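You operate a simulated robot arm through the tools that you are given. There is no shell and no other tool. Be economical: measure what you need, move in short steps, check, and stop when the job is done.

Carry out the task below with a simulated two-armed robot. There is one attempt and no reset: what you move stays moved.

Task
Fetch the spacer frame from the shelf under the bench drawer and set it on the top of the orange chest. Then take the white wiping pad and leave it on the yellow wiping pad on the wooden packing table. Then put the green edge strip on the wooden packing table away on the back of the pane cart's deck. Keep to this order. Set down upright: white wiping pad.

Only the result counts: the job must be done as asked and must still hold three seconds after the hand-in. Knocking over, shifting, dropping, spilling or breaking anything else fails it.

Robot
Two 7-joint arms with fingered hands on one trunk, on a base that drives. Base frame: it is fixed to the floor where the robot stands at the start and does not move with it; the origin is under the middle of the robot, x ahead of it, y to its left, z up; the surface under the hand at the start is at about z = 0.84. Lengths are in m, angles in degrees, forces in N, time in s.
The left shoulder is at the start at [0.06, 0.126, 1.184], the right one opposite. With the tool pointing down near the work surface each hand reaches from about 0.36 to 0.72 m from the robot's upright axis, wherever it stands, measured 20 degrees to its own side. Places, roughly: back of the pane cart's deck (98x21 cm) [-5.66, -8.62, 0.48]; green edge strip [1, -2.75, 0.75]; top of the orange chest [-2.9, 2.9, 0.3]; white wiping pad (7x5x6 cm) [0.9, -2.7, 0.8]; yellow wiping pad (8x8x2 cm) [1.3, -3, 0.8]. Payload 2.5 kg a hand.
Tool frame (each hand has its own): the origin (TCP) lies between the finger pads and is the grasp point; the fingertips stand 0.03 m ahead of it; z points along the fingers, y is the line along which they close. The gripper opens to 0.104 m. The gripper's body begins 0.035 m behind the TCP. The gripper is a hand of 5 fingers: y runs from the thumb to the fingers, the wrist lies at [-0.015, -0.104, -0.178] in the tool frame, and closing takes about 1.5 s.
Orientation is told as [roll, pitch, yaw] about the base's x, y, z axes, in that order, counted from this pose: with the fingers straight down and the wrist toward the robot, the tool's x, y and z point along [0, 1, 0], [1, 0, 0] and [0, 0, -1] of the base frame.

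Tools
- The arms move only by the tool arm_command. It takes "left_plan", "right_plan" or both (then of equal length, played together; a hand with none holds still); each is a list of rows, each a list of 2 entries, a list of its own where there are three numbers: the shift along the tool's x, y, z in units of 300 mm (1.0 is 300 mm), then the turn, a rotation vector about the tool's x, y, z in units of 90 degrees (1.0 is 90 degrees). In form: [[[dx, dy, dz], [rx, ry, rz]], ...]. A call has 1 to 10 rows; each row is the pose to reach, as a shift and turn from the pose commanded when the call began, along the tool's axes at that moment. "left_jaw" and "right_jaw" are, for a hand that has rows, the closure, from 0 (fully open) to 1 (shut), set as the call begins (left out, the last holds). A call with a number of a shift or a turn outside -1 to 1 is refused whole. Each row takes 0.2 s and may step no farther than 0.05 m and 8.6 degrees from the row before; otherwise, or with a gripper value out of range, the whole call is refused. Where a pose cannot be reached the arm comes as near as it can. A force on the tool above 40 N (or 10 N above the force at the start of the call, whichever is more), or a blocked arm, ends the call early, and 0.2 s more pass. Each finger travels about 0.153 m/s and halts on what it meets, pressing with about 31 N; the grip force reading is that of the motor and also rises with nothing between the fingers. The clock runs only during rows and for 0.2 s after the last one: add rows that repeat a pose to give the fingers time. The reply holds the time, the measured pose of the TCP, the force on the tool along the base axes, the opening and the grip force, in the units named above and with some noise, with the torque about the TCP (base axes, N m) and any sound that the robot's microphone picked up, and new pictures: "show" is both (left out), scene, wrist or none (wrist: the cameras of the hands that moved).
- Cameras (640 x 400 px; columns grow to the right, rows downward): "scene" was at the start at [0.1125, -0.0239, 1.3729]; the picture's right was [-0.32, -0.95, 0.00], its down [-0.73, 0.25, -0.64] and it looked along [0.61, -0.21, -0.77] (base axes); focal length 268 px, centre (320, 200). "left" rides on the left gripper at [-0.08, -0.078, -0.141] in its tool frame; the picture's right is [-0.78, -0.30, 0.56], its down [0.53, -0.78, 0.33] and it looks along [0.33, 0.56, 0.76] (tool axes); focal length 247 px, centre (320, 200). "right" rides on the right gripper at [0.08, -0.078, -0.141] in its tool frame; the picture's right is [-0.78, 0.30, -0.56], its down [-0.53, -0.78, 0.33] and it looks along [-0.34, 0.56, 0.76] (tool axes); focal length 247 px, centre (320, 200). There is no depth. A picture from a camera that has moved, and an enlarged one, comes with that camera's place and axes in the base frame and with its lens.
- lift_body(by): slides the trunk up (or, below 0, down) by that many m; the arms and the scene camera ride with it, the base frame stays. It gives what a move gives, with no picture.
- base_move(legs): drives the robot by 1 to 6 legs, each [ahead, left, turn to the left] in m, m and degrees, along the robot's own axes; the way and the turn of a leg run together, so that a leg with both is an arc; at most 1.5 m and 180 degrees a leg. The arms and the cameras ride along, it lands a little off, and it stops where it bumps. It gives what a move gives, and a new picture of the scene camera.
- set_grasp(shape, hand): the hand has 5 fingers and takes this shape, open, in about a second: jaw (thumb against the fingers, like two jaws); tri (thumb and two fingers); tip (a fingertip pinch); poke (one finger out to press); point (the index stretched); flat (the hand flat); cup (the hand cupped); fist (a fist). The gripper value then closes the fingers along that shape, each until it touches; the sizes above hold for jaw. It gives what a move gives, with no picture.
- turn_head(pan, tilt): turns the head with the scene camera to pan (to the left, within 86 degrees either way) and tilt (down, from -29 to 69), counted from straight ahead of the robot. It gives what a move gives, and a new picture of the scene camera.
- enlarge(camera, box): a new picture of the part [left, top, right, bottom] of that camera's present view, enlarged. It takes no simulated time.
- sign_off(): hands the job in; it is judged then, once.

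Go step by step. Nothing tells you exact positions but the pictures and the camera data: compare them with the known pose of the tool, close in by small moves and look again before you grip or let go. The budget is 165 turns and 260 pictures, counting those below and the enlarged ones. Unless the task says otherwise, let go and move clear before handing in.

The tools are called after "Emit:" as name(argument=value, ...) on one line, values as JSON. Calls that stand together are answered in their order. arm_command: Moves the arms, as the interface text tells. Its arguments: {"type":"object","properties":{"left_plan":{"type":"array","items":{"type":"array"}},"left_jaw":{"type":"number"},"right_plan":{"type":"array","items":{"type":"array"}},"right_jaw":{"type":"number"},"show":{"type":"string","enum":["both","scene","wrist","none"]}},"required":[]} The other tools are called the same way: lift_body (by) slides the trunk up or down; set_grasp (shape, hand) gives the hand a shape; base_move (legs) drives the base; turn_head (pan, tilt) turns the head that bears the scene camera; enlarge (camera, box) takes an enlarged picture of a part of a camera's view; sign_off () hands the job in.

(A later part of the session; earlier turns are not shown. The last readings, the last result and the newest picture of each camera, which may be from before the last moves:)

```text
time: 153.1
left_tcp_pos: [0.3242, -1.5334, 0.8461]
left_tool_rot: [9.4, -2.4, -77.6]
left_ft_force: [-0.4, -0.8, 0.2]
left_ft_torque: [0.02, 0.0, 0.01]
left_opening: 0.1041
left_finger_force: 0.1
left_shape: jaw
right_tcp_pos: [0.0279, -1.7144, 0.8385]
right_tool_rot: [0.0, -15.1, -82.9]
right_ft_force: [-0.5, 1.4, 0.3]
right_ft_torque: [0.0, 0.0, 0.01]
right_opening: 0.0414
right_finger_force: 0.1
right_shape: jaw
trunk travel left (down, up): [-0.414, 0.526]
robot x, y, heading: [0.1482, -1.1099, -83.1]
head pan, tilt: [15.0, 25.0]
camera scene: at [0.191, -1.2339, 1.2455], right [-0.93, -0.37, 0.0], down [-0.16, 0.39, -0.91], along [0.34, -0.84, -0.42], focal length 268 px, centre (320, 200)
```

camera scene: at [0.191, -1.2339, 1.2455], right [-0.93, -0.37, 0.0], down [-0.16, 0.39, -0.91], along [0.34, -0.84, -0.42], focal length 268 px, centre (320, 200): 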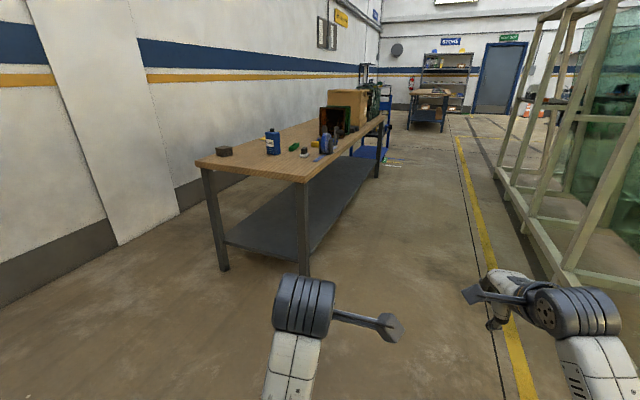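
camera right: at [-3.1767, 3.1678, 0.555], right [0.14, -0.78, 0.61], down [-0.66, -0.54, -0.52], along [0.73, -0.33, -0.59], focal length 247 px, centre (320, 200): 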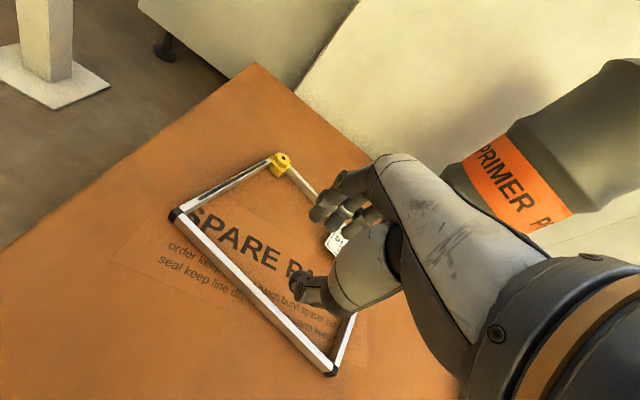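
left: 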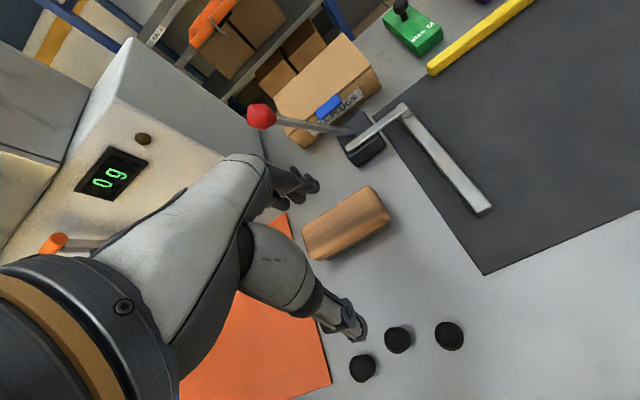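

The white pad (with black handle) and the green strip are near the table's near edge; a yellow pad sits behind the bottle. I'll raise a little and drive down the aisle, then face the table.

Emit:
lift_body(by=0.15)

Emit:
base_move(legs=[[0, 0, -7], [1.5, 0, 0], [0.1, 0, 0], [0, 0, 90]])

Emit:
turn_head(pan=0, tilt=35)

```text
time: 154.9
left_tcp_pos: [0.3254, -1.5321, 0.9961]
left_tool_rot: [9.5, -2.3, -77.5]
left_ft_force: [0.4, 0.0, 0.7]
left_ft_torque: [0.0, -0.01, 0.01]
left_opening: 0.1038
left_finger_force: 0.1
left_shape: jaw
right_tcp_pos: [0.0272, -1.7138, 0.9895]
right_tool_rot: [0.0, -15.1, -83.0]
right_ft_force: [0.6, 0.5, 0.5]
right_ft_torque: [0.01, -0.04, 0.0]
right_opening: 0.0412
right_finger_force: 0.1
right_shape: jaw
trunk travel left (down, up): [-0.564, 0.376]
robot x, y, heading: [0.1525, -1.1115, -83.0]
head pan, tilt: [15.0, 25.0]
```

```text
time: 167.5
left_tcp_pos: [0.592, -2.6089, 0.9961]
left_tool_rot: [9.4, -2.4, 4.8]
left_ft_force: [-0.9, 0.1, -0.2]
left_ft_torque: [-0.04, -0.02, -0.03]
left_opening: 0.1041
left_finger_force: 0.3
left_shape: jaw
right_tcp_pos: [0.7329, -2.9278, 0.9885]
right_tool_rot: [0.0, -15.2, -0.8]
right_ft_force: [-0.1, 0.7, -0.1]
right_ft_torque: [0.0, -0.01, 0.02]
right_opening: 0.0417
right_finger_force: 0.0
right_shape: jaw
trunk travel left (down, up): [-0.564, 0.376]
robot x, y, heading: [0.1499, -2.7247, -0.6]
head pan, tilt: [15.0, 25.0]
camera scene: at [0.2796, -2.7003, 1.3955], right [0.24, -0.97, 0.0], down [-0.41, -0.1, -0.91], along [0.88, 0.22, -0.42], focal length 268 px, centre (320, 200)
```

scene: 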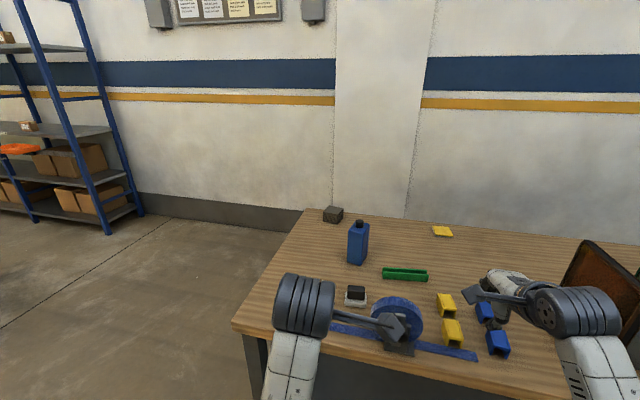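

```text
time: 168.2
left_tcp_pos: [0.592, -2.6087, 0.9963]
left_tool_rot: [9.5, -2.4, 4.8]
left_ft_force: [0.3, 0.4, -0.1]
left_ft_torque: [0.0, -0.01, 0.01]
left_opening: 0.1038
left_finger_force: 0.1
left_shape: jaw
right_tcp_pos: [0.7318, -2.9283, 0.9891]
right_tool_rot: [0.0, -15.2, -0.7]
right_ft_force: [0.3, -0.7, 0.7]
right_ft_torque: [0.0, 0.0, -0.02]
right_opening: 0.0414
right_finger_force: 0.0
right_shape: jaw
trunk travel left (down, up): [-0.564, 0.376]
robot x, y, heading: [0.1517, -2.7246, -0.7]
head pan, tilt: [0.0, 35.0]
camera scene: at [0.2784, -2.7241, 1.3798], right [-0.01, -1.0, 0.0], down [-0.57, 0.01, -0.82], along [0.82, -0.01, -0.57], focal length 268 px, centre (320, 200)
```

scene: 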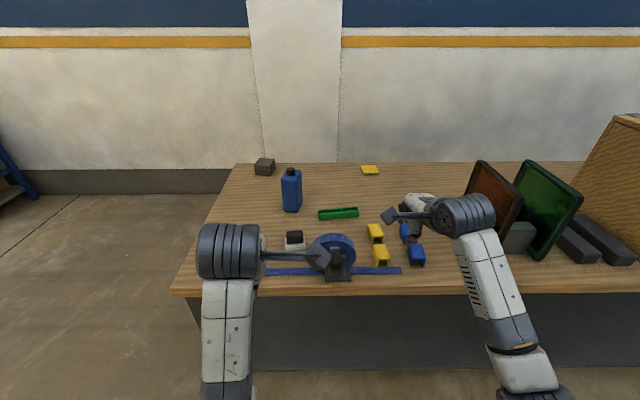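

Locations: white pad ≈(0.93, −2.65), green strip ≈(1.08, −2.80), yellow pad ≈(1.42, −2.98) near the table's far edge – reachable only from the wall side. First I'll get close and straighten the left hand to take the white pad.

Emit:
base_move(legs=[[0.22, -0.12, 0.7]])

Emit:
arm_command(left_plan=[[[0, 0, -0.1], [0.013, -0.052, 0.026]], [[0, 0, -0.15], [0.027, -0.104, 0.053]], [[0, 0, -0.15], [0.027, -0.104, 0.053]]])

Emit:
turn_head(pan=10, tilt=50)

```text
time: 170.1
left_tcp_pos: [0.8118, -2.725, 0.9961]
left_tool_rot: [9.6, -2.3, 5.5]
left_ft_force: [-0.9, -0.6, 0.6]
left_ft_torque: [-0.02, 0.01, 0.02]
left_opening: 0.1038
left_finger_force: 0.1
left_shape: jaw
right_tcp_pos: [0.9546, -3.0421, 0.9892]
right_tool_rot: [-0.1, -15.1, 0.0]
right_ft_force: [-0.9, -0.2, -0.7]
right_ft_torque: [0.0, -0.01, 0.0]
right_opening: 0.0413
right_finger_force: 0.1
right_shape: jaw
trunk travel left (down, up): [-0.564, 0.376]
robot x, y, heading: [0.37, -2.8448, -0.3]
head pan, tilt: [0.0, 35.0]
camera scene: at [0.4978, -2.8439, 1.3797], right [0.0, -1.0, 0.0], down [-0.57, 0.0, -0.82], along [0.82, 0.0, -0.57], focal length 268 px, centre (320, 200)
```

scene: 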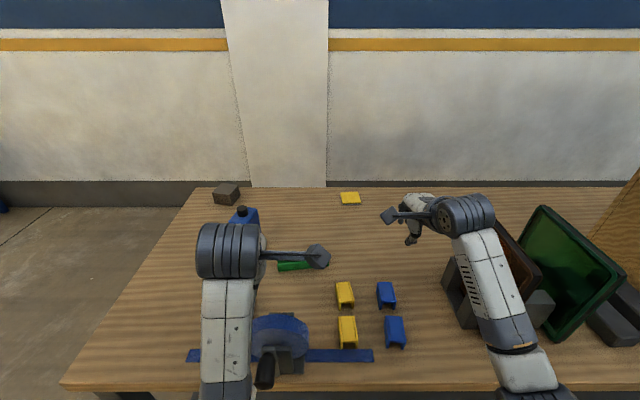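

```text
time: 170.6
left_tcp_pos: [0.8228, -2.6778, 1.0139]
left_tool_rot: [11.0, -1.4, 7.0]
left_ft_force: [0.0, 0.8, -0.1]
left_ft_torque: [-0.03, 0.01, 0.01]
left_opening: 0.1037
left_finger_force: 0.1
left_shape: jaw
left hand out of reach, approached as far as the arm can: row 1, 2
right_tcp_pos: [0.9547, -3.0412, 0.9885]
right_tool_rot: [0.1, -15.0, -0.1]
right_ft_force: [0.3, -0.3, -1.1]
right_ft_torque: [0.0, 0.0, 0.03]
right_opening: 0.0412
right_finger_force: 0.0
right_shape: jaw
trunk travel left (down, up): [-0.564, 0.376]
robot x, y, heading: [0.369, -2.8447, 0.1]
head pan, tilt: [0.0, 35.0]
stopped in row 2 (left hand): the arm was blocked; the commanded pose is now the measured one
camera scene: at [0.4973, -2.8437, 1.3797], right [0.0, -1.0, 0.0], down [-0.57, 0.0, -0.82], along [0.82, 0.0, -0.57], focal length 268 px, centre (320, 200)
camera left: at [0.7537, -2.7931, 1.1351], right [-0.2, -0.68, -0.7], down [-0.84, 0.49, -0.24], along [0.51, 0.54, -0.67], focal length 247 px, centre (320, 200)
```

scene: 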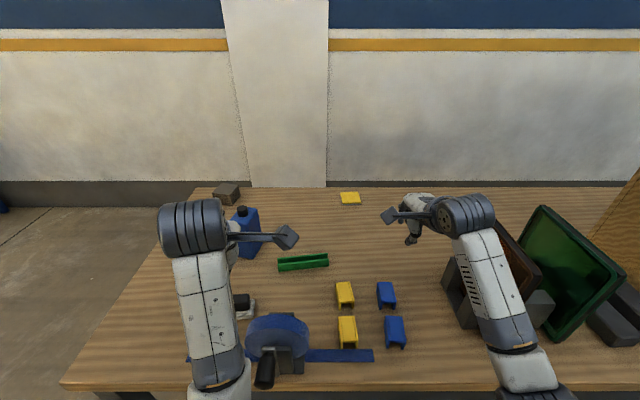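
left: 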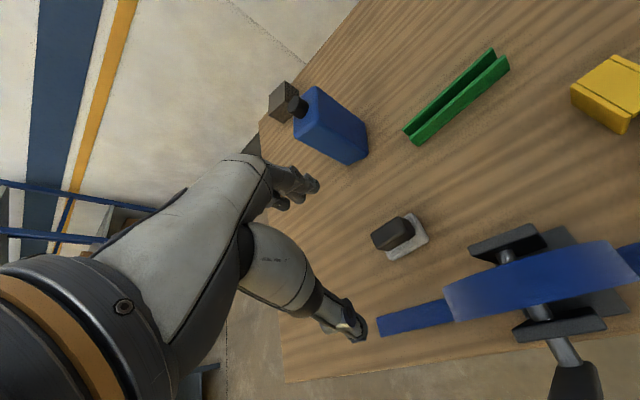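

```text
time: 171.3
left_tcp_pos: [0.8228, -2.6792, 1.0132]
left_tool_rot: [11.0, -1.1, 7.0]
left_ft_force: [-0.3, -0.2, -0.8]
left_ft_torque: [0.02, -0.02, 0.0]
left_opening: 0.1036
left_finger_force: 0.0
left_shape: jaw
right_tcp_pos: [0.9539, -3.0407, 0.9896]
right_tool_rot: [0.1, -15.2, 0.0]
right_ft_force: [0.2, 0.3, -0.6]
right_ft_torque: [0.02, 0.04, 0.02]
right_opening: 0.0416
right_finger_force: 0.1
right_shape: jaw
trunk travel left (down, up): [-0.564, 0.376]
robot x, y, heading: [0.3718, -2.8439, -0.1]
head pan, tilt: [10.0, 50.0]
camera scene: at [0.4852, -2.8302, 1.358], right [0.17, -0.99, 0.0], down [-0.75, -0.13, -0.64], along [0.63, 0.11, -0.77], focal length 268 px, centre (320, 200)
```

scene: 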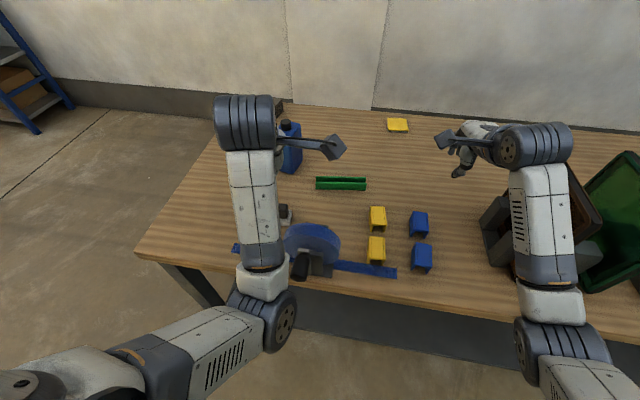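

The left wrist was near a limit there. Zooming in on the pad, then moving the hand forward where it has room.

Emit:
enlarge(camera="left", box=[340, 180, 500, 280])

Emit:
arm_command(left_plan=[[[-0.02, 0.1, 0.05], [0.0, -0.04, 0.02]], [[-0.04, 0.2, 0.1], [0.01, -0.08, 0.05]], [[-0.04, 0.25, 0.12], [0.012, -0.122, 0.078]], [[-0.04, 0.25, 0.12], [0.012, -0.122, 0.078]]])

```text
4.00 times, centred on (420, 230) of left
camera zoom: at [0.7536, -2.7934, 1.1343], right [-0.2, -0.68, -0.7], down [-0.84, 0.49, -0.24], along [0.51, 0.54, -0.67], focal length 988 px, centre (-80, 80)
```

zoom: 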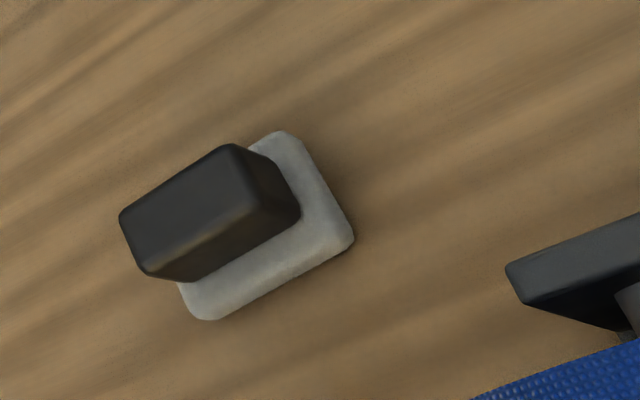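

```text
time: 172.3
left_tcp_pos: [0.8982, -2.6759, 0.9764]
left_tool_rot: [-0.1, 0.6, 0.0]
left_ft_force: [-0.5, -0.2, 0.0]
left_ft_torque: [0.03, 0.01, 0.04]
left_opening: 0.1039
left_finger_force: 0.0
left_shape: jaw
right_tcp_pos: [0.9551, -3.0426, 0.9891]
right_tool_rot: [0.0, -15.1, 0.1]
right_ft_force: [0.5, 0.7, -1.0]
right_ft_torque: [-0.01, 0.01, -0.03]
right_opening: 0.0414
right_finger_force: 0.1
right_shape: jaw
trunk travel left (down, up): [-0.564, 0.376]
robot x, y, heading: [0.3693, -2.8395, -0.1]
head pan, tilt: [10.0, 50.0]
camera scene: at [0.4852, -2.8302, 1.358], right [0.17, -0.98, 0.0], down [-0.75, -0.13, -0.64], along [0.63, 0.11, -0.77], focal length 268 px, centre (320, 200)
camera left: at [0.82, -2.7556, 1.1182], right [-0.3, -0.78, -0.55], down [-0.78, 0.53, -0.33], along [0.55, 0.33, -0.77], focal length 247 px, centre (320, 200)
```

scene: 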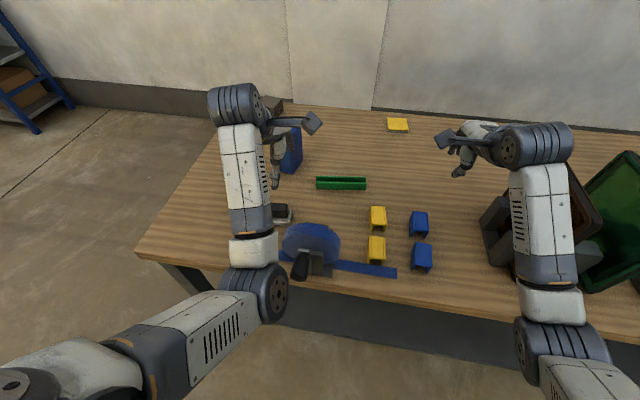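
left: 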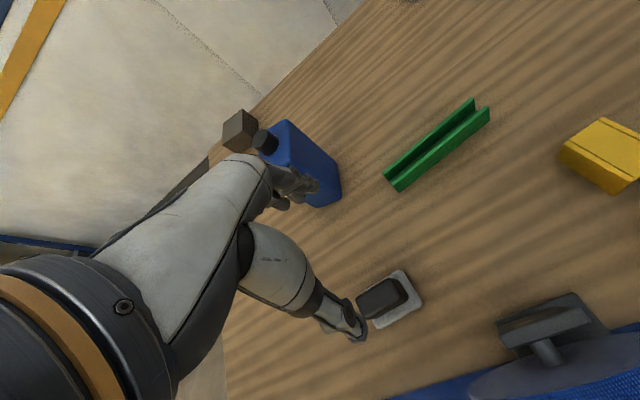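

Table top is z≈0.78, so the pad's handle top is ≈(0.867, −2.66, 0.84). Moving above it.

Emit:
arm_command(left_plan=[[[0.03, -0.06, 0.1], [0, 0, 0]], [[0.053, -0.103, 0.2], [0, 0, 0]], [[0.053, -0.103, 0.2], [0, 0, 0]]], left_jaw=0.2)

Emit:
enlarge(camera="left", box=[240, 200, 480, 350])

```text
time: 173.2
left_tcp_pos: [0.866, -2.6595, 0.9174]
left_tool_rot: [0.0, 0.6, -0.1]
left_ft_force: [0.3, -0.2, -0.6]
left_ft_torque: [0.0, 0.01, 0.0]
left_opening: 0.0833
left_finger_force: 0.0
left_shape: jaw
right_tcp_pos: [0.9543, -3.0403, 0.9901]
right_tool_rot: [0.0, -15.1, 0.0]
right_ft_force: [0.1, 0.0, 0.3]
right_ft_torque: [0.0, -0.01, -0.03]
right_opening: 0.0412
right_finger_force: 0.0
right_shape: jaw
trunk travel left (down, up): [-0.564, 0.376]
robot x, y, heading: [0.3692, -2.8477, 0.0]
head pan, tilt: [10.0, 50.0]
camera scene: at [0.4852, -2.8302, 1.358], right [0.17, -0.98, 0.0], down [-0.75, -0.13, -0.64], along [0.63, 0.11, -0.77], focal length 268 px, centre (320, 200)
camera left: at [0.7884, -2.74, 1.0585], right [-0.3, -0.78, -0.55], down [-0.78, 0.53, -0.33], along [0.55, 0.33, -0.77], focal length 247 px, centre (320, 200)
```

scene: 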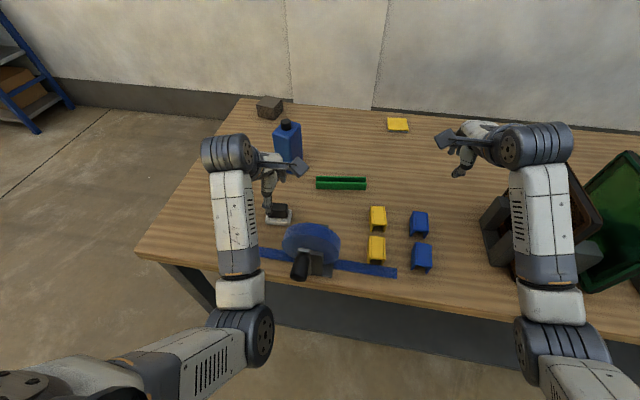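
left: 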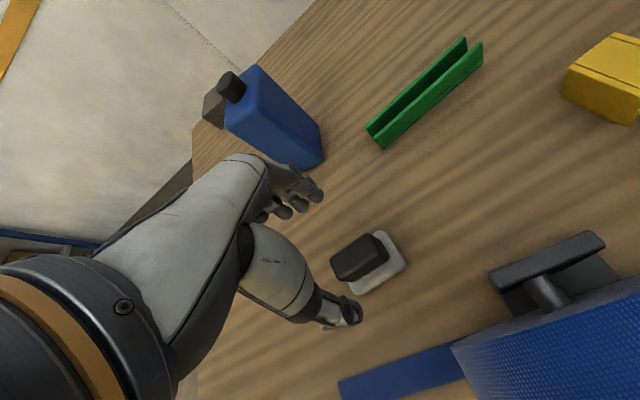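

```text
2.67 times, centred on (360, 275) of left
camera zoom: at [0.7884, -2.74, 1.0585], right [-0.3, -0.78, -0.55], down [-0.78, 0.53, -0.33], along [0.55, 0.33, -0.77], focal length 659 px, centre (213, 0)
```

zoom: 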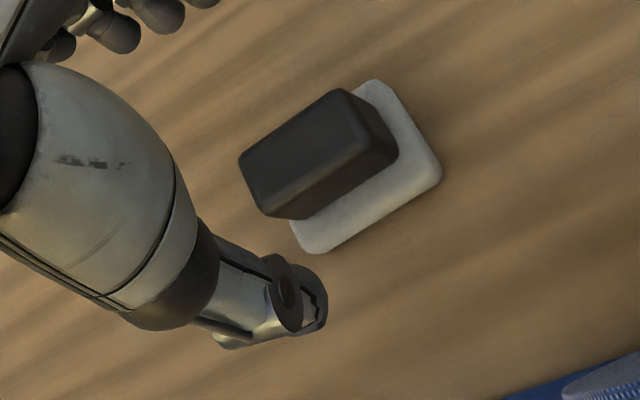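

Aligned (handle centre ≈(0.871, −2.661)). Descending to grip the black handle.

Emit:
arm_command(left_plan=[[[-0.005, 0.017, 0.1], [0, 0, 0]], [[-0.005, 0.017, 0.2], [0, 0, 0]], [[-0.005, 0.017, 0.25], [0, 0, 0]], [[-0.005, 0.017, 0.25], [0, 0, 0]]])

Emit:
enlarge(camera="left", box=[240, 160, 480, 310])

```text
time: 174.2
left_tcp_pos: [0.8708, -2.6614, 0.8416]
left_tool_rot: [-0.1, 0.6, 0.1]
left_ft_force: [0.4, -0.4, 0.1]
left_ft_torque: [0.0, -0.01, -0.02]
left_opening: 0.0833
left_finger_force: 0.1
left_shape: jaw
right_tcp_pos: [0.9536, -3.0412, 0.989]
right_tool_rot: [0.0, -15.2, -0.1]
right_ft_force: [0.4, 1.1, 0.1]
right_ft_torque: [-0.01, 0.0, -0.02]
right_opening: 0.0414
right_finger_force: 0.1
right_shape: jaw
trunk travel left (down, up): [-0.564, 0.376]
robot x, y, heading: [0.3692, -2.8436, -0.3]
head pan, tilt: [10.0, 50.0]
camera scene: at [0.4852, -2.8301, 1.358], right [0.17, -0.98, 0.0], down [-0.75, -0.13, -0.64], along [0.63, 0.11, -0.77], focal length 268 px, centre (320, 200)
camera left: at [0.7928, -2.7412, 0.983], right [-0.3, -0.78, -0.55], down [-0.78, 0.53, -0.32], along [0.55, 0.33, -0.77], focal length 247 px, centre (320, 200)
```

scene: 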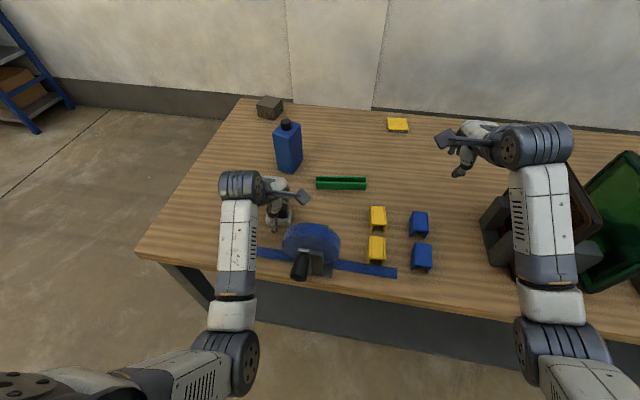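
left: 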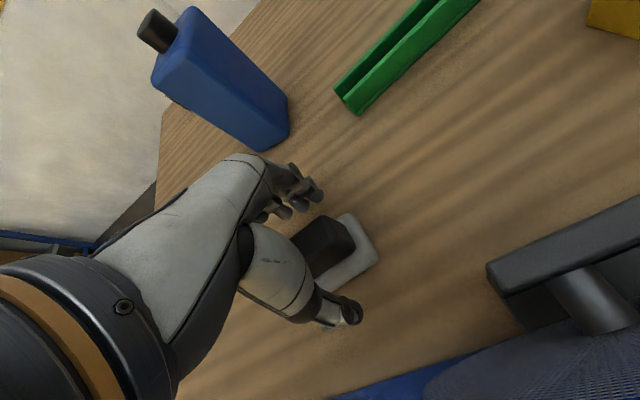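

```text
2.67 times, centred on (360, 235) of left
camera zoom: at [0.7928, -2.7412, 0.983], right [-0.3, -0.78, -0.55], down [-0.78, 0.53, -0.32], along [0.55, 0.33, -0.77], focal length 659 px, centre (213, 107)
```

zoom: 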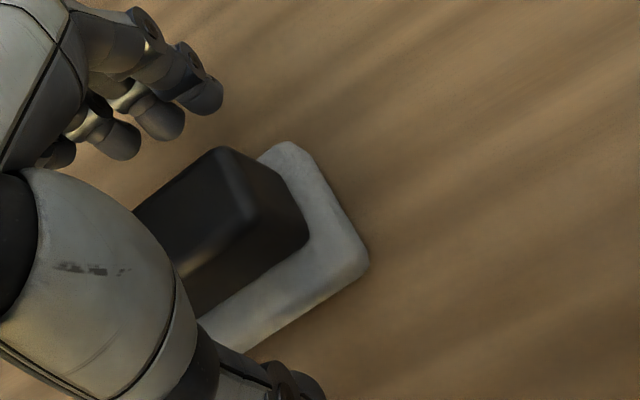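

The handle sits between thumb and fingers. Closing.

Emit:
arm_command(left_plan=[[[0, 0, 0], [0, 0, 0]], [[0, 0, 0], [0, 0, 0]], [[0, 0, 0], [0, 0, 0]], [[0, 0, 0], [0, 0, 0]], [[0, 0, 0], [0, 0, 0]], [[0, 0, 0], [0, 0, 0]]], left_jaw=1.0, show="none")

Emit:
arm_command(left_plan=[[[0, 0, -0.1], [0, 0, 0]], [[0, 0, -0.2], [0, 0, 0]], [[0, 0, -0.25], [0, 0, 0]]])

Emit:
enlarge(camera="left", box=[240, 160, 480, 310])

```text
time: 175.6
left_tcp_pos: [0.8711, -2.6617, 0.8454]
left_tool_rot: [0.1, -0.1, 0.1]
left_ft_force: [2.9, 0.4, 22.3]
left_ft_torque: [-0.05, -0.39, 0.13]
left_opening: 0.0308
left_finger_force: 30.9
left_shape: jaw
right_tcp_pos: [0.9528, -3.0415, 0.9898]
right_tool_rot: [0.1, -15.3, -0.1]
right_ft_force: [0.3, -0.4, -0.8]
right_ft_torque: [0.02, -0.02, 0.01]
right_opening: 0.0412
right_finger_force: 0.0
right_shape: jaw
trunk travel left (down, up): [-0.564, 0.376]
robot x, y, heading: [0.3693, -2.8437, 0.0]
head pan, tilt: [10.0, 50.0]
```

```text
time: 176.3
left_tcp_pos: [0.8708, -2.661, 0.9177]
left_tool_rot: [-0.1, 0.7, -0.1]
left_ft_force: [0.7, 0.2, -0.9]
left_ft_torque: [0.0, 0.01, -0.04]
left_opening: 0.0301
left_finger_force: 30.7
left_shape: jaw
right_tcp_pos: [0.9539, -3.0423, 0.9885]
right_tool_rot: [0.0, -15.1, -0.1]
right_ft_force: [0.6, -0.2, 0.3]
right_ft_torque: [0.02, 0.0, 0.0]
right_opening: 0.0409
right_finger_force: 0.0
right_shape: jaw
trunk travel left (down, up): [-0.564, 0.376]
robot x, y, heading: [0.3737, -2.8466, 0.3]
head pan, tilt: [10.0, 50.0]
camera scene: at [0.4851, -2.8302, 1.3579], right [0.17, -0.98, 0.0], down [-0.75, -0.13, -0.64], along [0.63, 0.11, -0.77], focal length 268 px, centre (320, 200)
camera left: at [0.7934, -2.7406, 1.0588], right [-0.3, -0.78, -0.55], down [-0.78, 0.53, -0.32], along [0.55, 0.33, -0.77], focal length 247 px, centre (320, 200)
```

scene: 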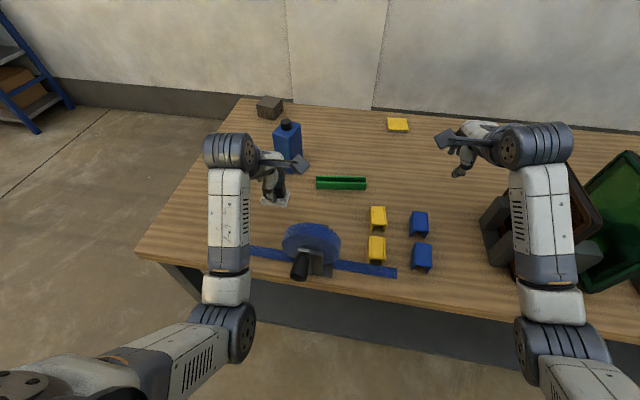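
left: 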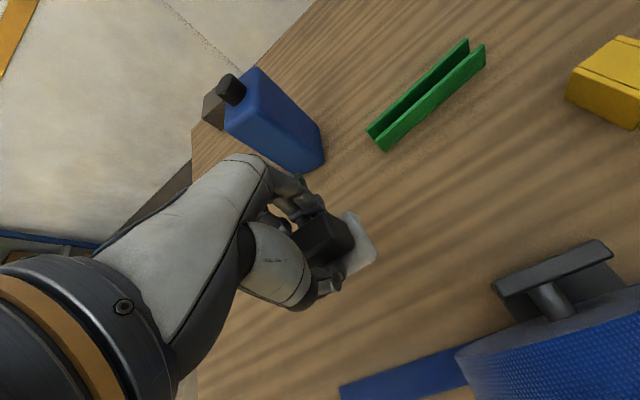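

```text
2.67 times, centred on (360, 235) of left
camera zoom: at [0.7934, -2.7406, 1.0588], right [-0.3, -0.78, -0.55], down [-0.78, 0.53, -0.32], along [0.55, 0.33, -0.77], focal length 659 px, centre (213, 107)
```

zoom: 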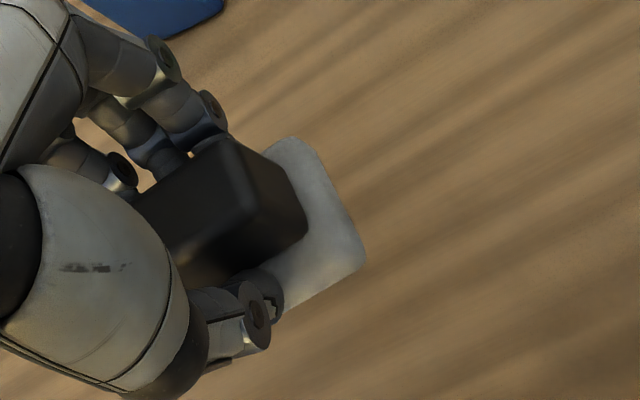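

The white pad is held level. The yellow pad is at ≈(1.34, −2.963). I'll raise up and drive around the north end of the table to the wall side.

Emit:
lift_body(by=0.3)

Emit:
base_move(legs=[[-0.3, 0, 0], [0, 1.25, 0], [1.0, 0, 0]])

Emit:
turn_head(pan=-45, tilt=40)

```text
time: 179.3
left_tcp_pos: [0.8718, -2.6599, 1.217]
left_tool_rot: [0.0, 0.5, 0.0]
left_ft_force: [0.1, 0.4, -0.1]
left_ft_torque: [-0.04, 0.02, -0.01]
left_opening: 0.0303
left_finger_force: 31.4
left_shape: jaw
right_tcp_pos: [0.9545, -3.0415, 1.2888]
right_tool_rot: [0.0, -15.1, 0.0]
right_ft_force: [0.7, 0.1, 0.2]
right_ft_torque: [-0.04, 0.0, -0.01]
right_opening: 0.0413
right_finger_force: 0.0
right_shape: jaw
trunk travel left (down, up): [-0.864, 0.076]
robot x, y, heading: [0.3712, -2.8422, 0.0]
head pan, tilt: [10.0, 50.0]
```

```text
time: 192.1
left_tcp_pos: [1.5748, -1.4154, 1.218]
left_tool_rot: [0.1, 0.6, 0.1]
left_ft_force: [-0.5, 0.5, -0.5]
left_ft_torque: [0.02, -0.02, 0.01]
left_opening: 0.0299
left_finger_force: 30.7
left_shape: jaw
right_tcp_pos: [1.6585, -1.7953, 1.2891]
right_tool_rot: [0.0, -15.1, 0.1]
right_ft_force: [-0.7, 0.0, 0.5]
right_ft_torque: [0.0, -0.04, 0.0]
right_opening: 0.0413
right_finger_force: 0.0
right_shape: jaw
trunk travel left (down, up): [-0.864, 0.076]
robot x, y, heading: [1.072, -1.601, -0.0]
head pan, tilt: [10.0, 50.0]
camera scene: at [1.1896, -1.585, 1.658], right [0.17, -0.98, 0.0], down [-0.75, -0.13, -0.64], along [0.63, 0.11, -0.77], focal length 268 px, centre (320, 200)
```

scene: 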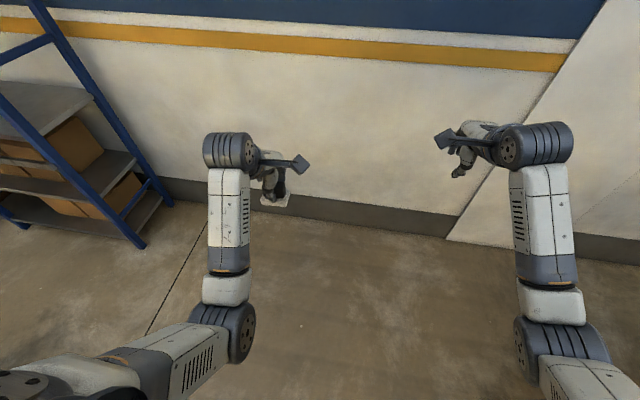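

```text
time: 193.3
left_tcp_pos: [1.5748, -1.4151, 1.2172]
left_tool_rot: [0.1, 0.6, 0.1]
left_ft_force: [-0.1, 0.6, -0.5]
left_ft_torque: [0.0, 0.02, 0.0]
left_opening: 0.0299
left_finger_force: 31.0
left_shape: jaw
right_tcp_pos: [1.6592, -1.7956, 1.29]
right_tool_rot: [0.0, -15.1, 0.2]
right_ft_force: [-0.2, 1.1, 0.1]
right_ft_torque: [0.04, 0.0, 0.03]
right_opening: 0.0416
right_finger_force: 0.0
right_shape: jaw
trunk travel left (down, up): [-0.864, 0.076]
robot x, y, heading: [1.0715, -1.6046, -0.2]
head pan, tilt: [-45.0, 40.0]
camera scene: at [1.1739, -1.6584, 1.6722], right [-0.71, -0.71, 0.0], down [-0.46, 0.45, -0.77], along [0.54, -0.54, -0.64], focal length 268 px, centre (320, 200)
```

scene: 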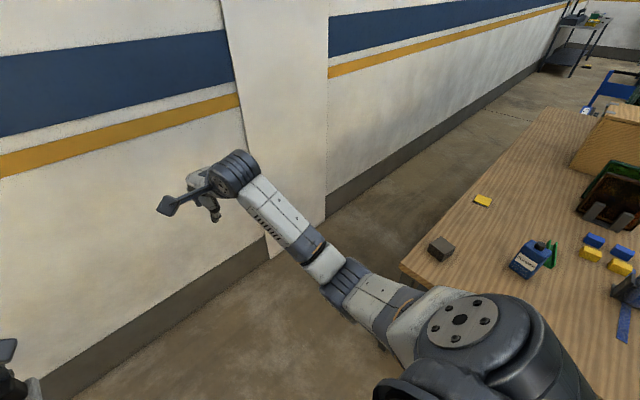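

The aisle between table (x≈1.42) and pillar (x≈2.35) is wide enough. I'll turn to face −x, back up, and strafe along the table.

Emit:
base_move(legs=[[0, 0, 180], [-0.8, 0, 0], [0, 1.17, 0]])

Emit:
turn_head(pan=10, tilt=55)

```text
time: 210.5
left_tcp_pos: [1.3429, -2.9542, 1.2169]
left_tool_rot: [0.1, 0.6, 178.8]
left_ft_force: [-0.9, -0.9, -0.4]
left_ft_torque: [0.05, 0.01, 0.03]
left_opening: 0.0299
left_finger_force: 31.3
left_shape: jaw
right_tcp_pos: [1.2664, -2.5715, 1.2899]
right_tool_rot: [0.0, -15.1, 178.8]
right_ft_force: [-1.1, -0.3, -0.2]
right_ft_torque: [0.0, 0.03, 0.03]
right_opening: 0.0412
right_finger_force: 0.0
right_shape: jaw
trunk travel left (down, up): [-0.864, 0.076]
robot x, y, heading: [1.8477, -2.7781, 178.6]
head pan, tilt: [-45.0, 40.0]
camera scene: at [1.7477, -2.718, 1.6722], right [0.72, 0.69, 0.0], down [0.44, -0.46, -0.77], along [-0.53, 0.55, -0.64], focal length 268 px, centre (320, 200)
```

scene: 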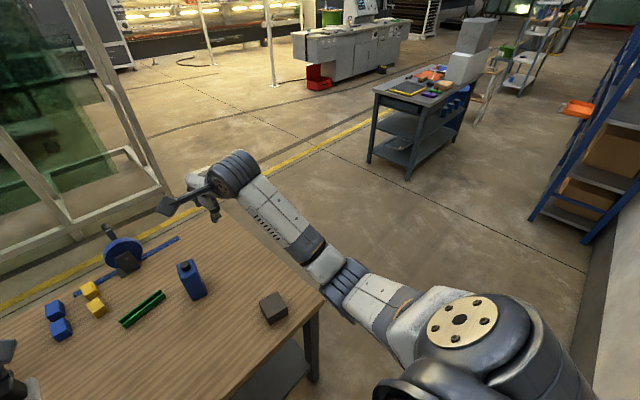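

```text
time: 211.7
left_tcp_pos: [1.3415, -2.9551, 1.2173]
left_tool_rot: [0.0, 0.7, 178.8]
left_ft_force: [0.1, 0.3, -0.6]
left_ft_torque: [-0.02, 0.01, 0.0]
left_opening: 0.0297
left_finger_force: 31.1
left_shape: jaw
right_tcp_pos: [1.2665, -2.571, 1.2895]
right_tool_rot: [0.0, -15.1, 178.7]
right_ft_force: [0.0, 0.0, 0.2]
right_ft_torque: [-0.03, -0.02, -0.01]
right_opening: 0.0414
right_finger_force: 0.2
right_shape: jaw
trunk travel left (down, up): [-0.864, 0.076]
robot x, y, heading: [1.8489, -2.7811, 178.7]
head pan, tilt: [10.0, 55.0]
camera scene: at [1.7352, -2.7902, 1.6515], right [-0.15, 0.99, 0.0], down [0.81, 0.12, -0.57], along [-0.57, -0.09, -0.82], focal length 268 px, centre (320, 200)
```

scene: 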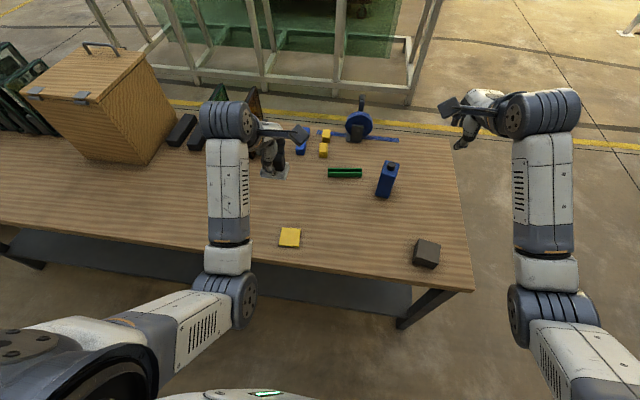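

The pad is almost directly above the yellow one. Lowering the trunk and checking from the wrist camera.

Emit:
lift_body(by=-0.25)

Emit:
arm_command(left_plan=[[[0, 0, 0], [0, 0, 0]]])

Emit:
enlarge(camera="left", box=[240, 160, 480, 310])

```text
time: 214.3
left_tcp_pos: [1.3419, -2.9546, 0.9664]
left_tool_rot: [0.1, 0.6, 178.8]
left_ft_force: [0.5, -1.1, -1.0]
left_ft_torque: [0.0, -0.01, -0.03]
left_opening: 0.0297
left_finger_force: 31.1
left_shape: jaw
right_tcp_pos: [1.266, -2.5706, 1.0402]
right_tool_rot: [0.0, -15.1, 178.7]
right_ft_force: [0.3, 0.2, 0.7]
right_ft_torque: [0.0, 0.0, 0.04]
right_opening: 0.0414
right_finger_force: 0.0
right_shape: jaw
trunk travel left (down, up): [-0.614, 0.326]
robot x, y, heading: [1.851, -2.7818, 178.6]
head pan, tilt: [10.0, 55.0]
```

```text
time: 214.7
left_tcp_pos: [1.3422, -2.9546, 0.9668]
left_tool_rot: [0.0, 0.6, 178.7]
left_ft_force: [0.0, -0.6, -1.2]
left_ft_torque: [0.0, 0.0, 0.01]
left_opening: 0.0299
left_finger_force: 31.3
left_shape: jaw
right_tcp_pos: [1.2679, -2.5711, 1.039]
right_tool_rot: [0.0, -15.1, 178.7]
right_ft_force: [0.4, -0.3, -0.1]
right_ft_torque: [0.02, 0.02, -0.05]
right_opening: 0.0412
right_finger_force: 0.1
right_shape: jaw
trunk travel left (down, up): [-0.614, 0.326]
robot x, y, heading: [1.8476, -2.7833, 178.9]
head pan, tilt: [10.0, 55.0]
camera scene: at [1.7353, -2.7903, 1.4015], right [-0.15, 0.99, 0.0], down [0.81, 0.12, -0.57], along [-0.57, -0.09, -0.82], focal length 268 px, centre (320, 200)
camera left: at [1.4185, -2.8757, 1.1089], right [0.32, 0.77, -0.55], down [0.77, -0.55, -0.32], along [-0.55, -0.32, -0.77], focal length 247 px, centre (320, 200)
```

scene: 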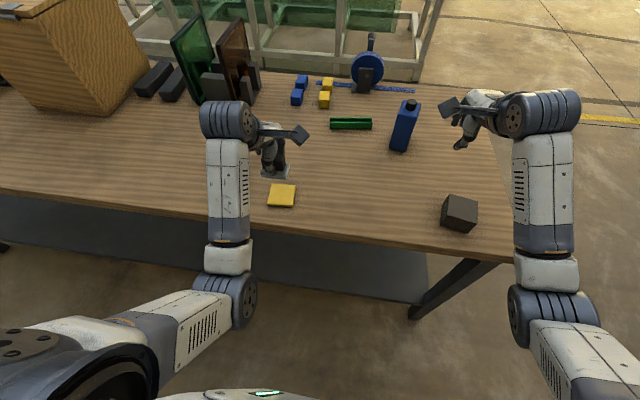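
left: 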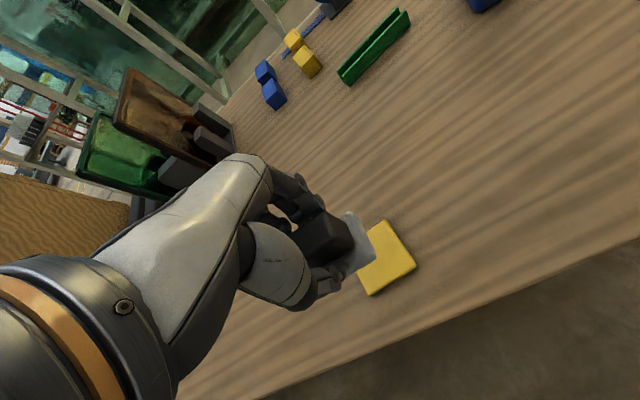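

```text
2.67 times, centred on (360, 235) of left
camera zoom: at [1.4185, -2.8757, 1.1089], right [0.32, 0.77, -0.55], down [0.77, -0.55, -0.32], along [-0.55, -0.32, -0.77], focal length 659 px, centre (213, 107)
```

zoom: 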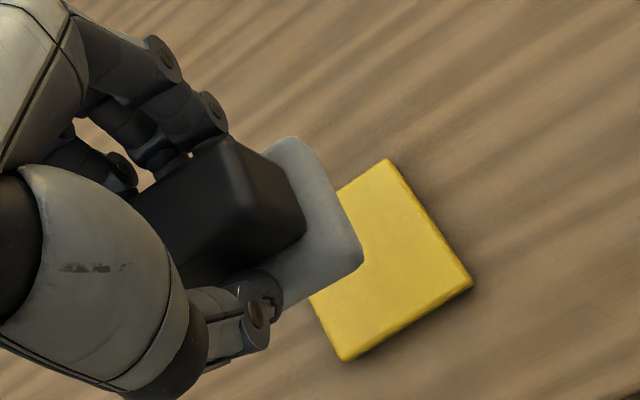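

The yellow pad's centre is ≈(1.325, −2.962); I need to shift ~1.7 cm toward −x and 0.7 cm toward −y, then lower most of the way and check.

Emit:
arm_command(left_plan=[[[0.023, 0.057, 0.09], [0, 0, 0]], [[0.023, 0.057, 0.18], [0, 0, 0]], [[0.023, 0.057, 0.265], [0, 0, 0]], [[0.023, 0.057, 0.265], [0, 0, 0]]])

Emit:
enlarge(camera="left", box=[240, 160, 480, 310])

Emit:
enlarge(camera="scene", box=[220, 130, 340, 220])

```text
time: 215.7
left_tcp_pos: [1.3261, -2.9605, 0.8883]
left_tool_rot: [0.0, 0.6, 178.8]
left_ft_force: [-0.6, -0.8, -0.1]
left_ft_torque: [0.04, 0.01, 0.02]
left_opening: 0.03
left_finger_force: 30.6
left_shape: jaw
right_tcp_pos: [1.2669, -2.5714, 1.0389]
right_tool_rot: [0.0, -15.1, 178.6]
right_ft_force: [-0.2, 0.0, 0.6]
right_ft_torque: [0.02, 0.0, -0.01]
right_opening: 0.0416
right_finger_force: 0.0
right_shape: jaw
trunk travel left (down, up): [-0.614, 0.326]
robot x, y, heading: [1.8505, -2.7817, 178.2]
head pan, tilt: [10.0, 55.0]
camera scene: at [1.7353, -2.7902, 1.4015], right [-0.15, 0.99, 0.0], down [0.81, 0.12, -0.57], along [-0.57, -0.09, -0.82], focal length 268 px, centre (320, 200)
camera left: at [1.4021, -2.8825, 1.0292], right [0.32, 0.77, -0.55], down [0.77, -0.55, -0.32], along [-0.56, -0.32, -0.77], focal length 247 px, centre (320, 200)
```

scene: 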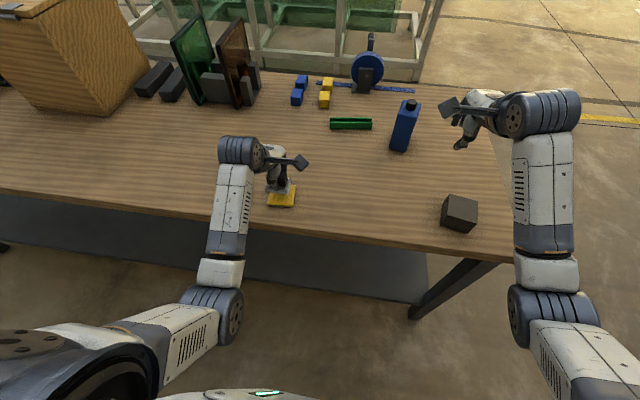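
left: 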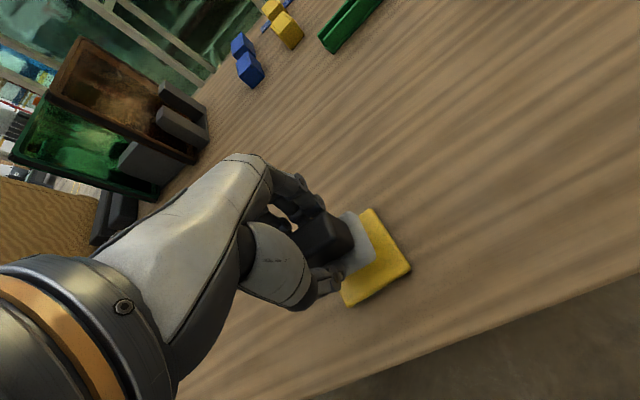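

```text
2.67 times, centred on (360, 235) of left
camera zoom: at [1.4021, -2.8825, 1.0292], right [0.32, 0.77, -0.55], down [0.77, -0.55, -0.32], along [-0.56, -0.32, -0.77], focal length 659 px, centre (213, 107)
```

zoom: 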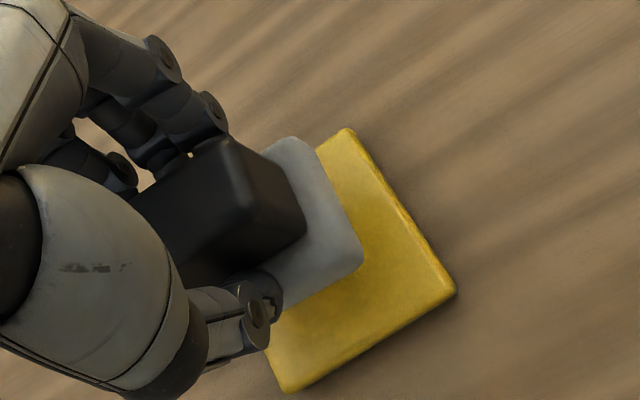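

```text
4.44 times, centred on (280, 175) of scene
camera zoom: at [1.7353, -2.7902, 1.4015], right [-0.15, 0.99, 0.0], down [0.81, 0.12, -0.57], along [-0.57, -0.09, -0.82], focal length 1191 px, centre (498, 311)
```

zoom: 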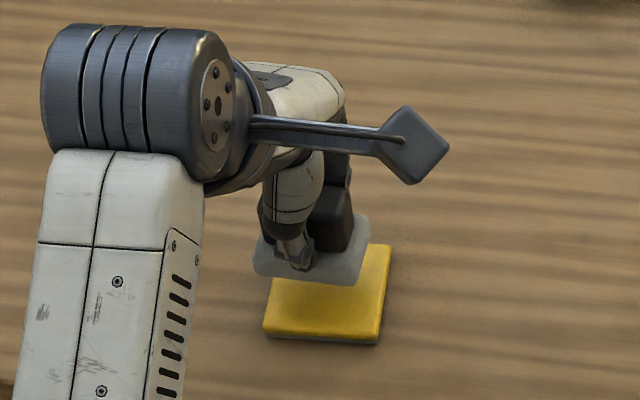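

Alignment is within ~5 mm; a tiny correction, then lower until contact.

Emit:
arm_command(left_plan=[[[-0.016, 0.01, 0.03], [0, 0, 0]], [[-0.016, 0.01, 0.05], [0, 0, 0]], [[-0.016, 0.01, 0.065], [0, 0, 0]], [[-0.016, 0.01, 0.075], [0, 0, 0]], [[-0.016, 0.01, 0.083], [0, 0, 0]]], show="wrist")

Emit:
enlarge(camera="scene", box=[220, 130, 340, 220])

```text
time: 216.9
left_tcp_pos: [1.3234, -2.9564, 0.8618]
left_tool_rot: [-0.1, 0.5, 178.8]
left_ft_force: [-0.3, 0.1, -0.4]
left_ft_torque: [-0.04, -0.01, -0.01]
left_opening: 0.0296
left_finger_force: 31.3
left_shape: jaw
right_tcp_pos: [1.2679, -2.572, 1.0395]
right_tool_rot: [0.0, -15.1, 178.7]
right_ft_force: [-0.5, -0.7, -0.5]
right_ft_torque: [0.0, -0.04, 0.02]
right_opening: 0.0415
right_finger_force: 0.0
right_shape: jaw
trunk travel left (down, up): [-0.614, 0.326]
robot x, y, heading: [1.8488, -2.7813, 178.6]
head pan, tilt: [10.0, 55.0]
camera left: at [1.3994, -2.8773, 1.0037], right [0.32, 0.77, -0.55], down [0.77, -0.55, -0.32], along [-0.55, -0.32, -0.77], focal length 247 px, centre (320, 200)
```

left: 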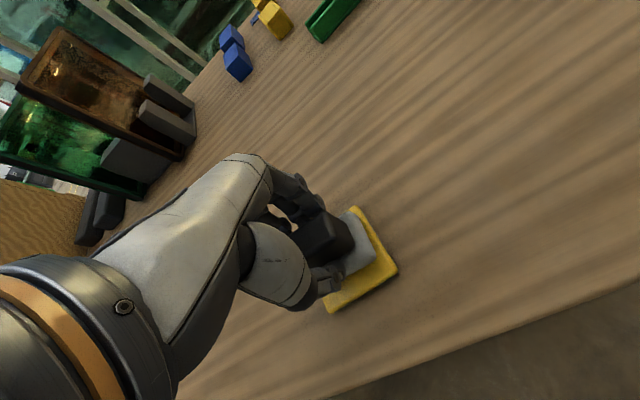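

```text
4.44 times, centred on (280, 175) of scene
camera zoom: at [1.7352, -2.7903, 1.4015], right [-0.15, 0.99, 0.0], down [0.81, 0.12, -0.57], along [-0.57, -0.09, -0.82], focal length 1191 px, centre (498, 311)
```

zoom: 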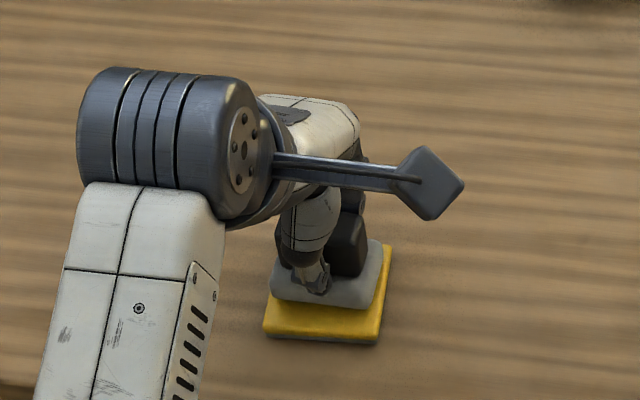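

Nearly touching and well centred. Lowering in 2 mm steps until force rises.

Emit:
arm_command(left_plan=[[[0, 0, 0.006], [0, 0, 0]], [[0, 0, 0.012], [0, 0, 0]], [[0, 0, 0.018], [0, 0, 0]], [[0, 0, 0.024], [0, 0, 0]]], show="wrist")

Emit:
enlarge(camera="left", box=[240, 180, 440, 320])

```text
time: 217.9
left_tcp_pos: [1.3223, -2.9565, 0.8604]
left_tool_rot: [0.0, 0.1, 178.7]
left_ft_force: [1.0, -1.2, 14.9]
left_ft_torque: [-0.09, 0.07, 0.07]
left_opening: 0.0296
left_finger_force: 30.9
left_shape: jaw
right_tcp_pos: [1.2678, -2.5719, 1.0405]
right_tool_rot: [-0.1, -15.2, 178.7]
right_ft_force: [0.6, -0.3, 0.0]
right_ft_torque: [-0.03, 0.01, 0.0]
right_opening: 0.0412
right_finger_force: 0.1
right_shape: jaw
trunk travel left (down, up): [-0.614, 0.326]
robot x, y, heading: [1.8469, -2.7825, 178.6]
head pan, tilt: [10.0, 55.0]
camera left: at [1.4, -2.8772, 1.0], right [0.31, 0.77, -0.56], down [0.77, -0.55, -0.33], along [-0.56, -0.32, -0.76], focal length 247 px, centre (320, 200)
```

left: 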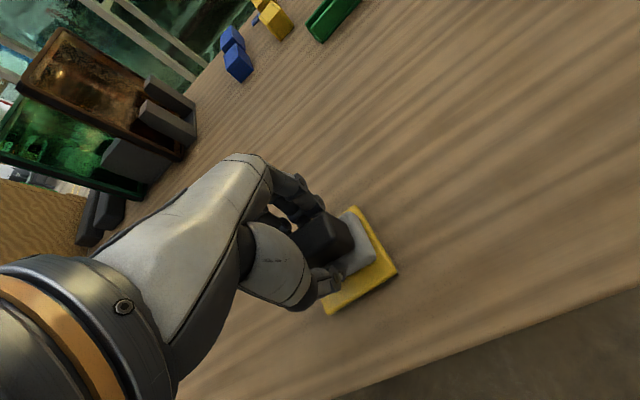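

```text
2.86 times, centred on (340, 250) of left
camera zoom: at [1.4, -2.8772, 1.0], right [0.31, 0.77, -0.56], down [0.77, -0.55, -0.33], along [-0.56, -0.32, -0.76], focal length 706 px, centre (263, 57)
```

zoom: 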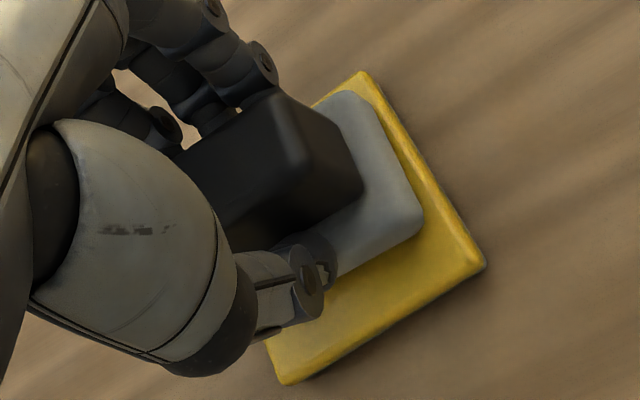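

Contact, but the white pad sits ~1 cm too far toward −x; I'll lift slightly, shift 1 cm, and set down again.

Emit:
arm_command(left_plan=[[[0, 0, -0.04], [0, 0, 0]], [[0, -0.033, -0.04], [0, 0, 0]], [[0, -0.033, -0.025], [0, 0, 0]], [[0, -0.033, -0.015], [0, 0, 0]], [[0, -0.033, -0.01], [0, 0, 0]]], show="wrist")

Emit:
enlarge(camera="left", box=[240, 180, 440, 320])

```text
time: 219.1
left_tcp_pos: [1.3333, -2.9567, 0.8597]
left_tool_rot: [0.1, 0.5, 178.9]
left_ft_force: [0.2, 0.3, 2.3]
left_ft_torque: [0.0, 0.04, -0.04]
left_opening: 0.0294
left_finger_force: 31.0
left_shape: jaw
right_tcp_pos: [1.2669, -2.5716, 1.0398]
right_tool_rot: [-0.1, -15.1, 178.7]
right_ft_force: [-0.7, 0.5, -0.2]
right_ft_torque: [0.0, -0.03, 0.02]
right_opening: 0.0413
right_finger_force: 0.0
right_shape: jaw
trunk travel left (down, up): [-0.614, 0.326]
robot x, y, heading: [1.8489, -2.7815, 178.5]
head pan, tilt: [10.0, 55.0]
camera left: at [1.4094, -2.8777, 1.001], right [0.32, 0.77, -0.55], down [0.77, -0.55, -0.33], along [-0.56, -0.32, -0.77], focal length 247 px, centre (320, 200)
```

left: 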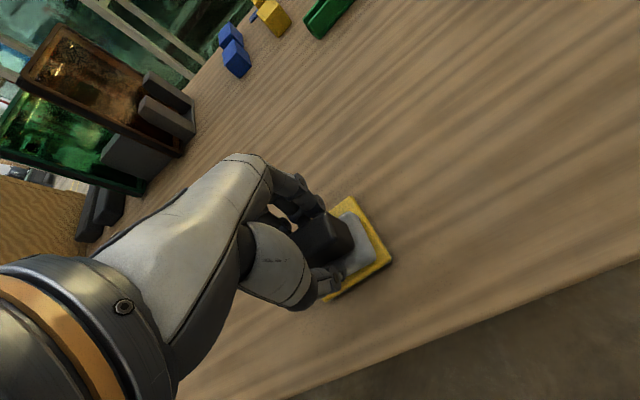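

```text
2.86 times, centred on (340, 250) of left
camera zoom: at [1.4094, -2.8777, 1.001], right [0.32, 0.77, -0.55], down [0.77, -0.55, -0.33], along [-0.56, -0.32, -0.77], focal length 706 px, centre (263, 57)
```

zoom: 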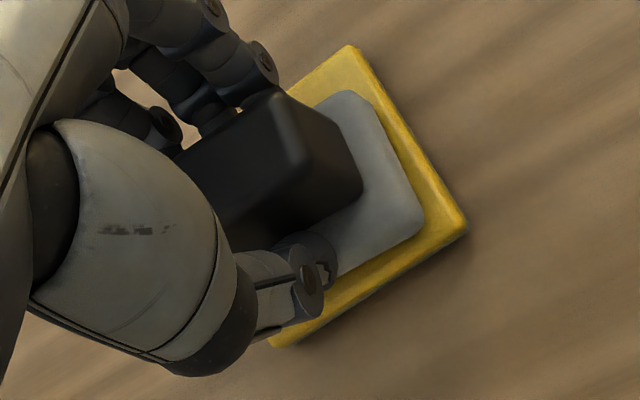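

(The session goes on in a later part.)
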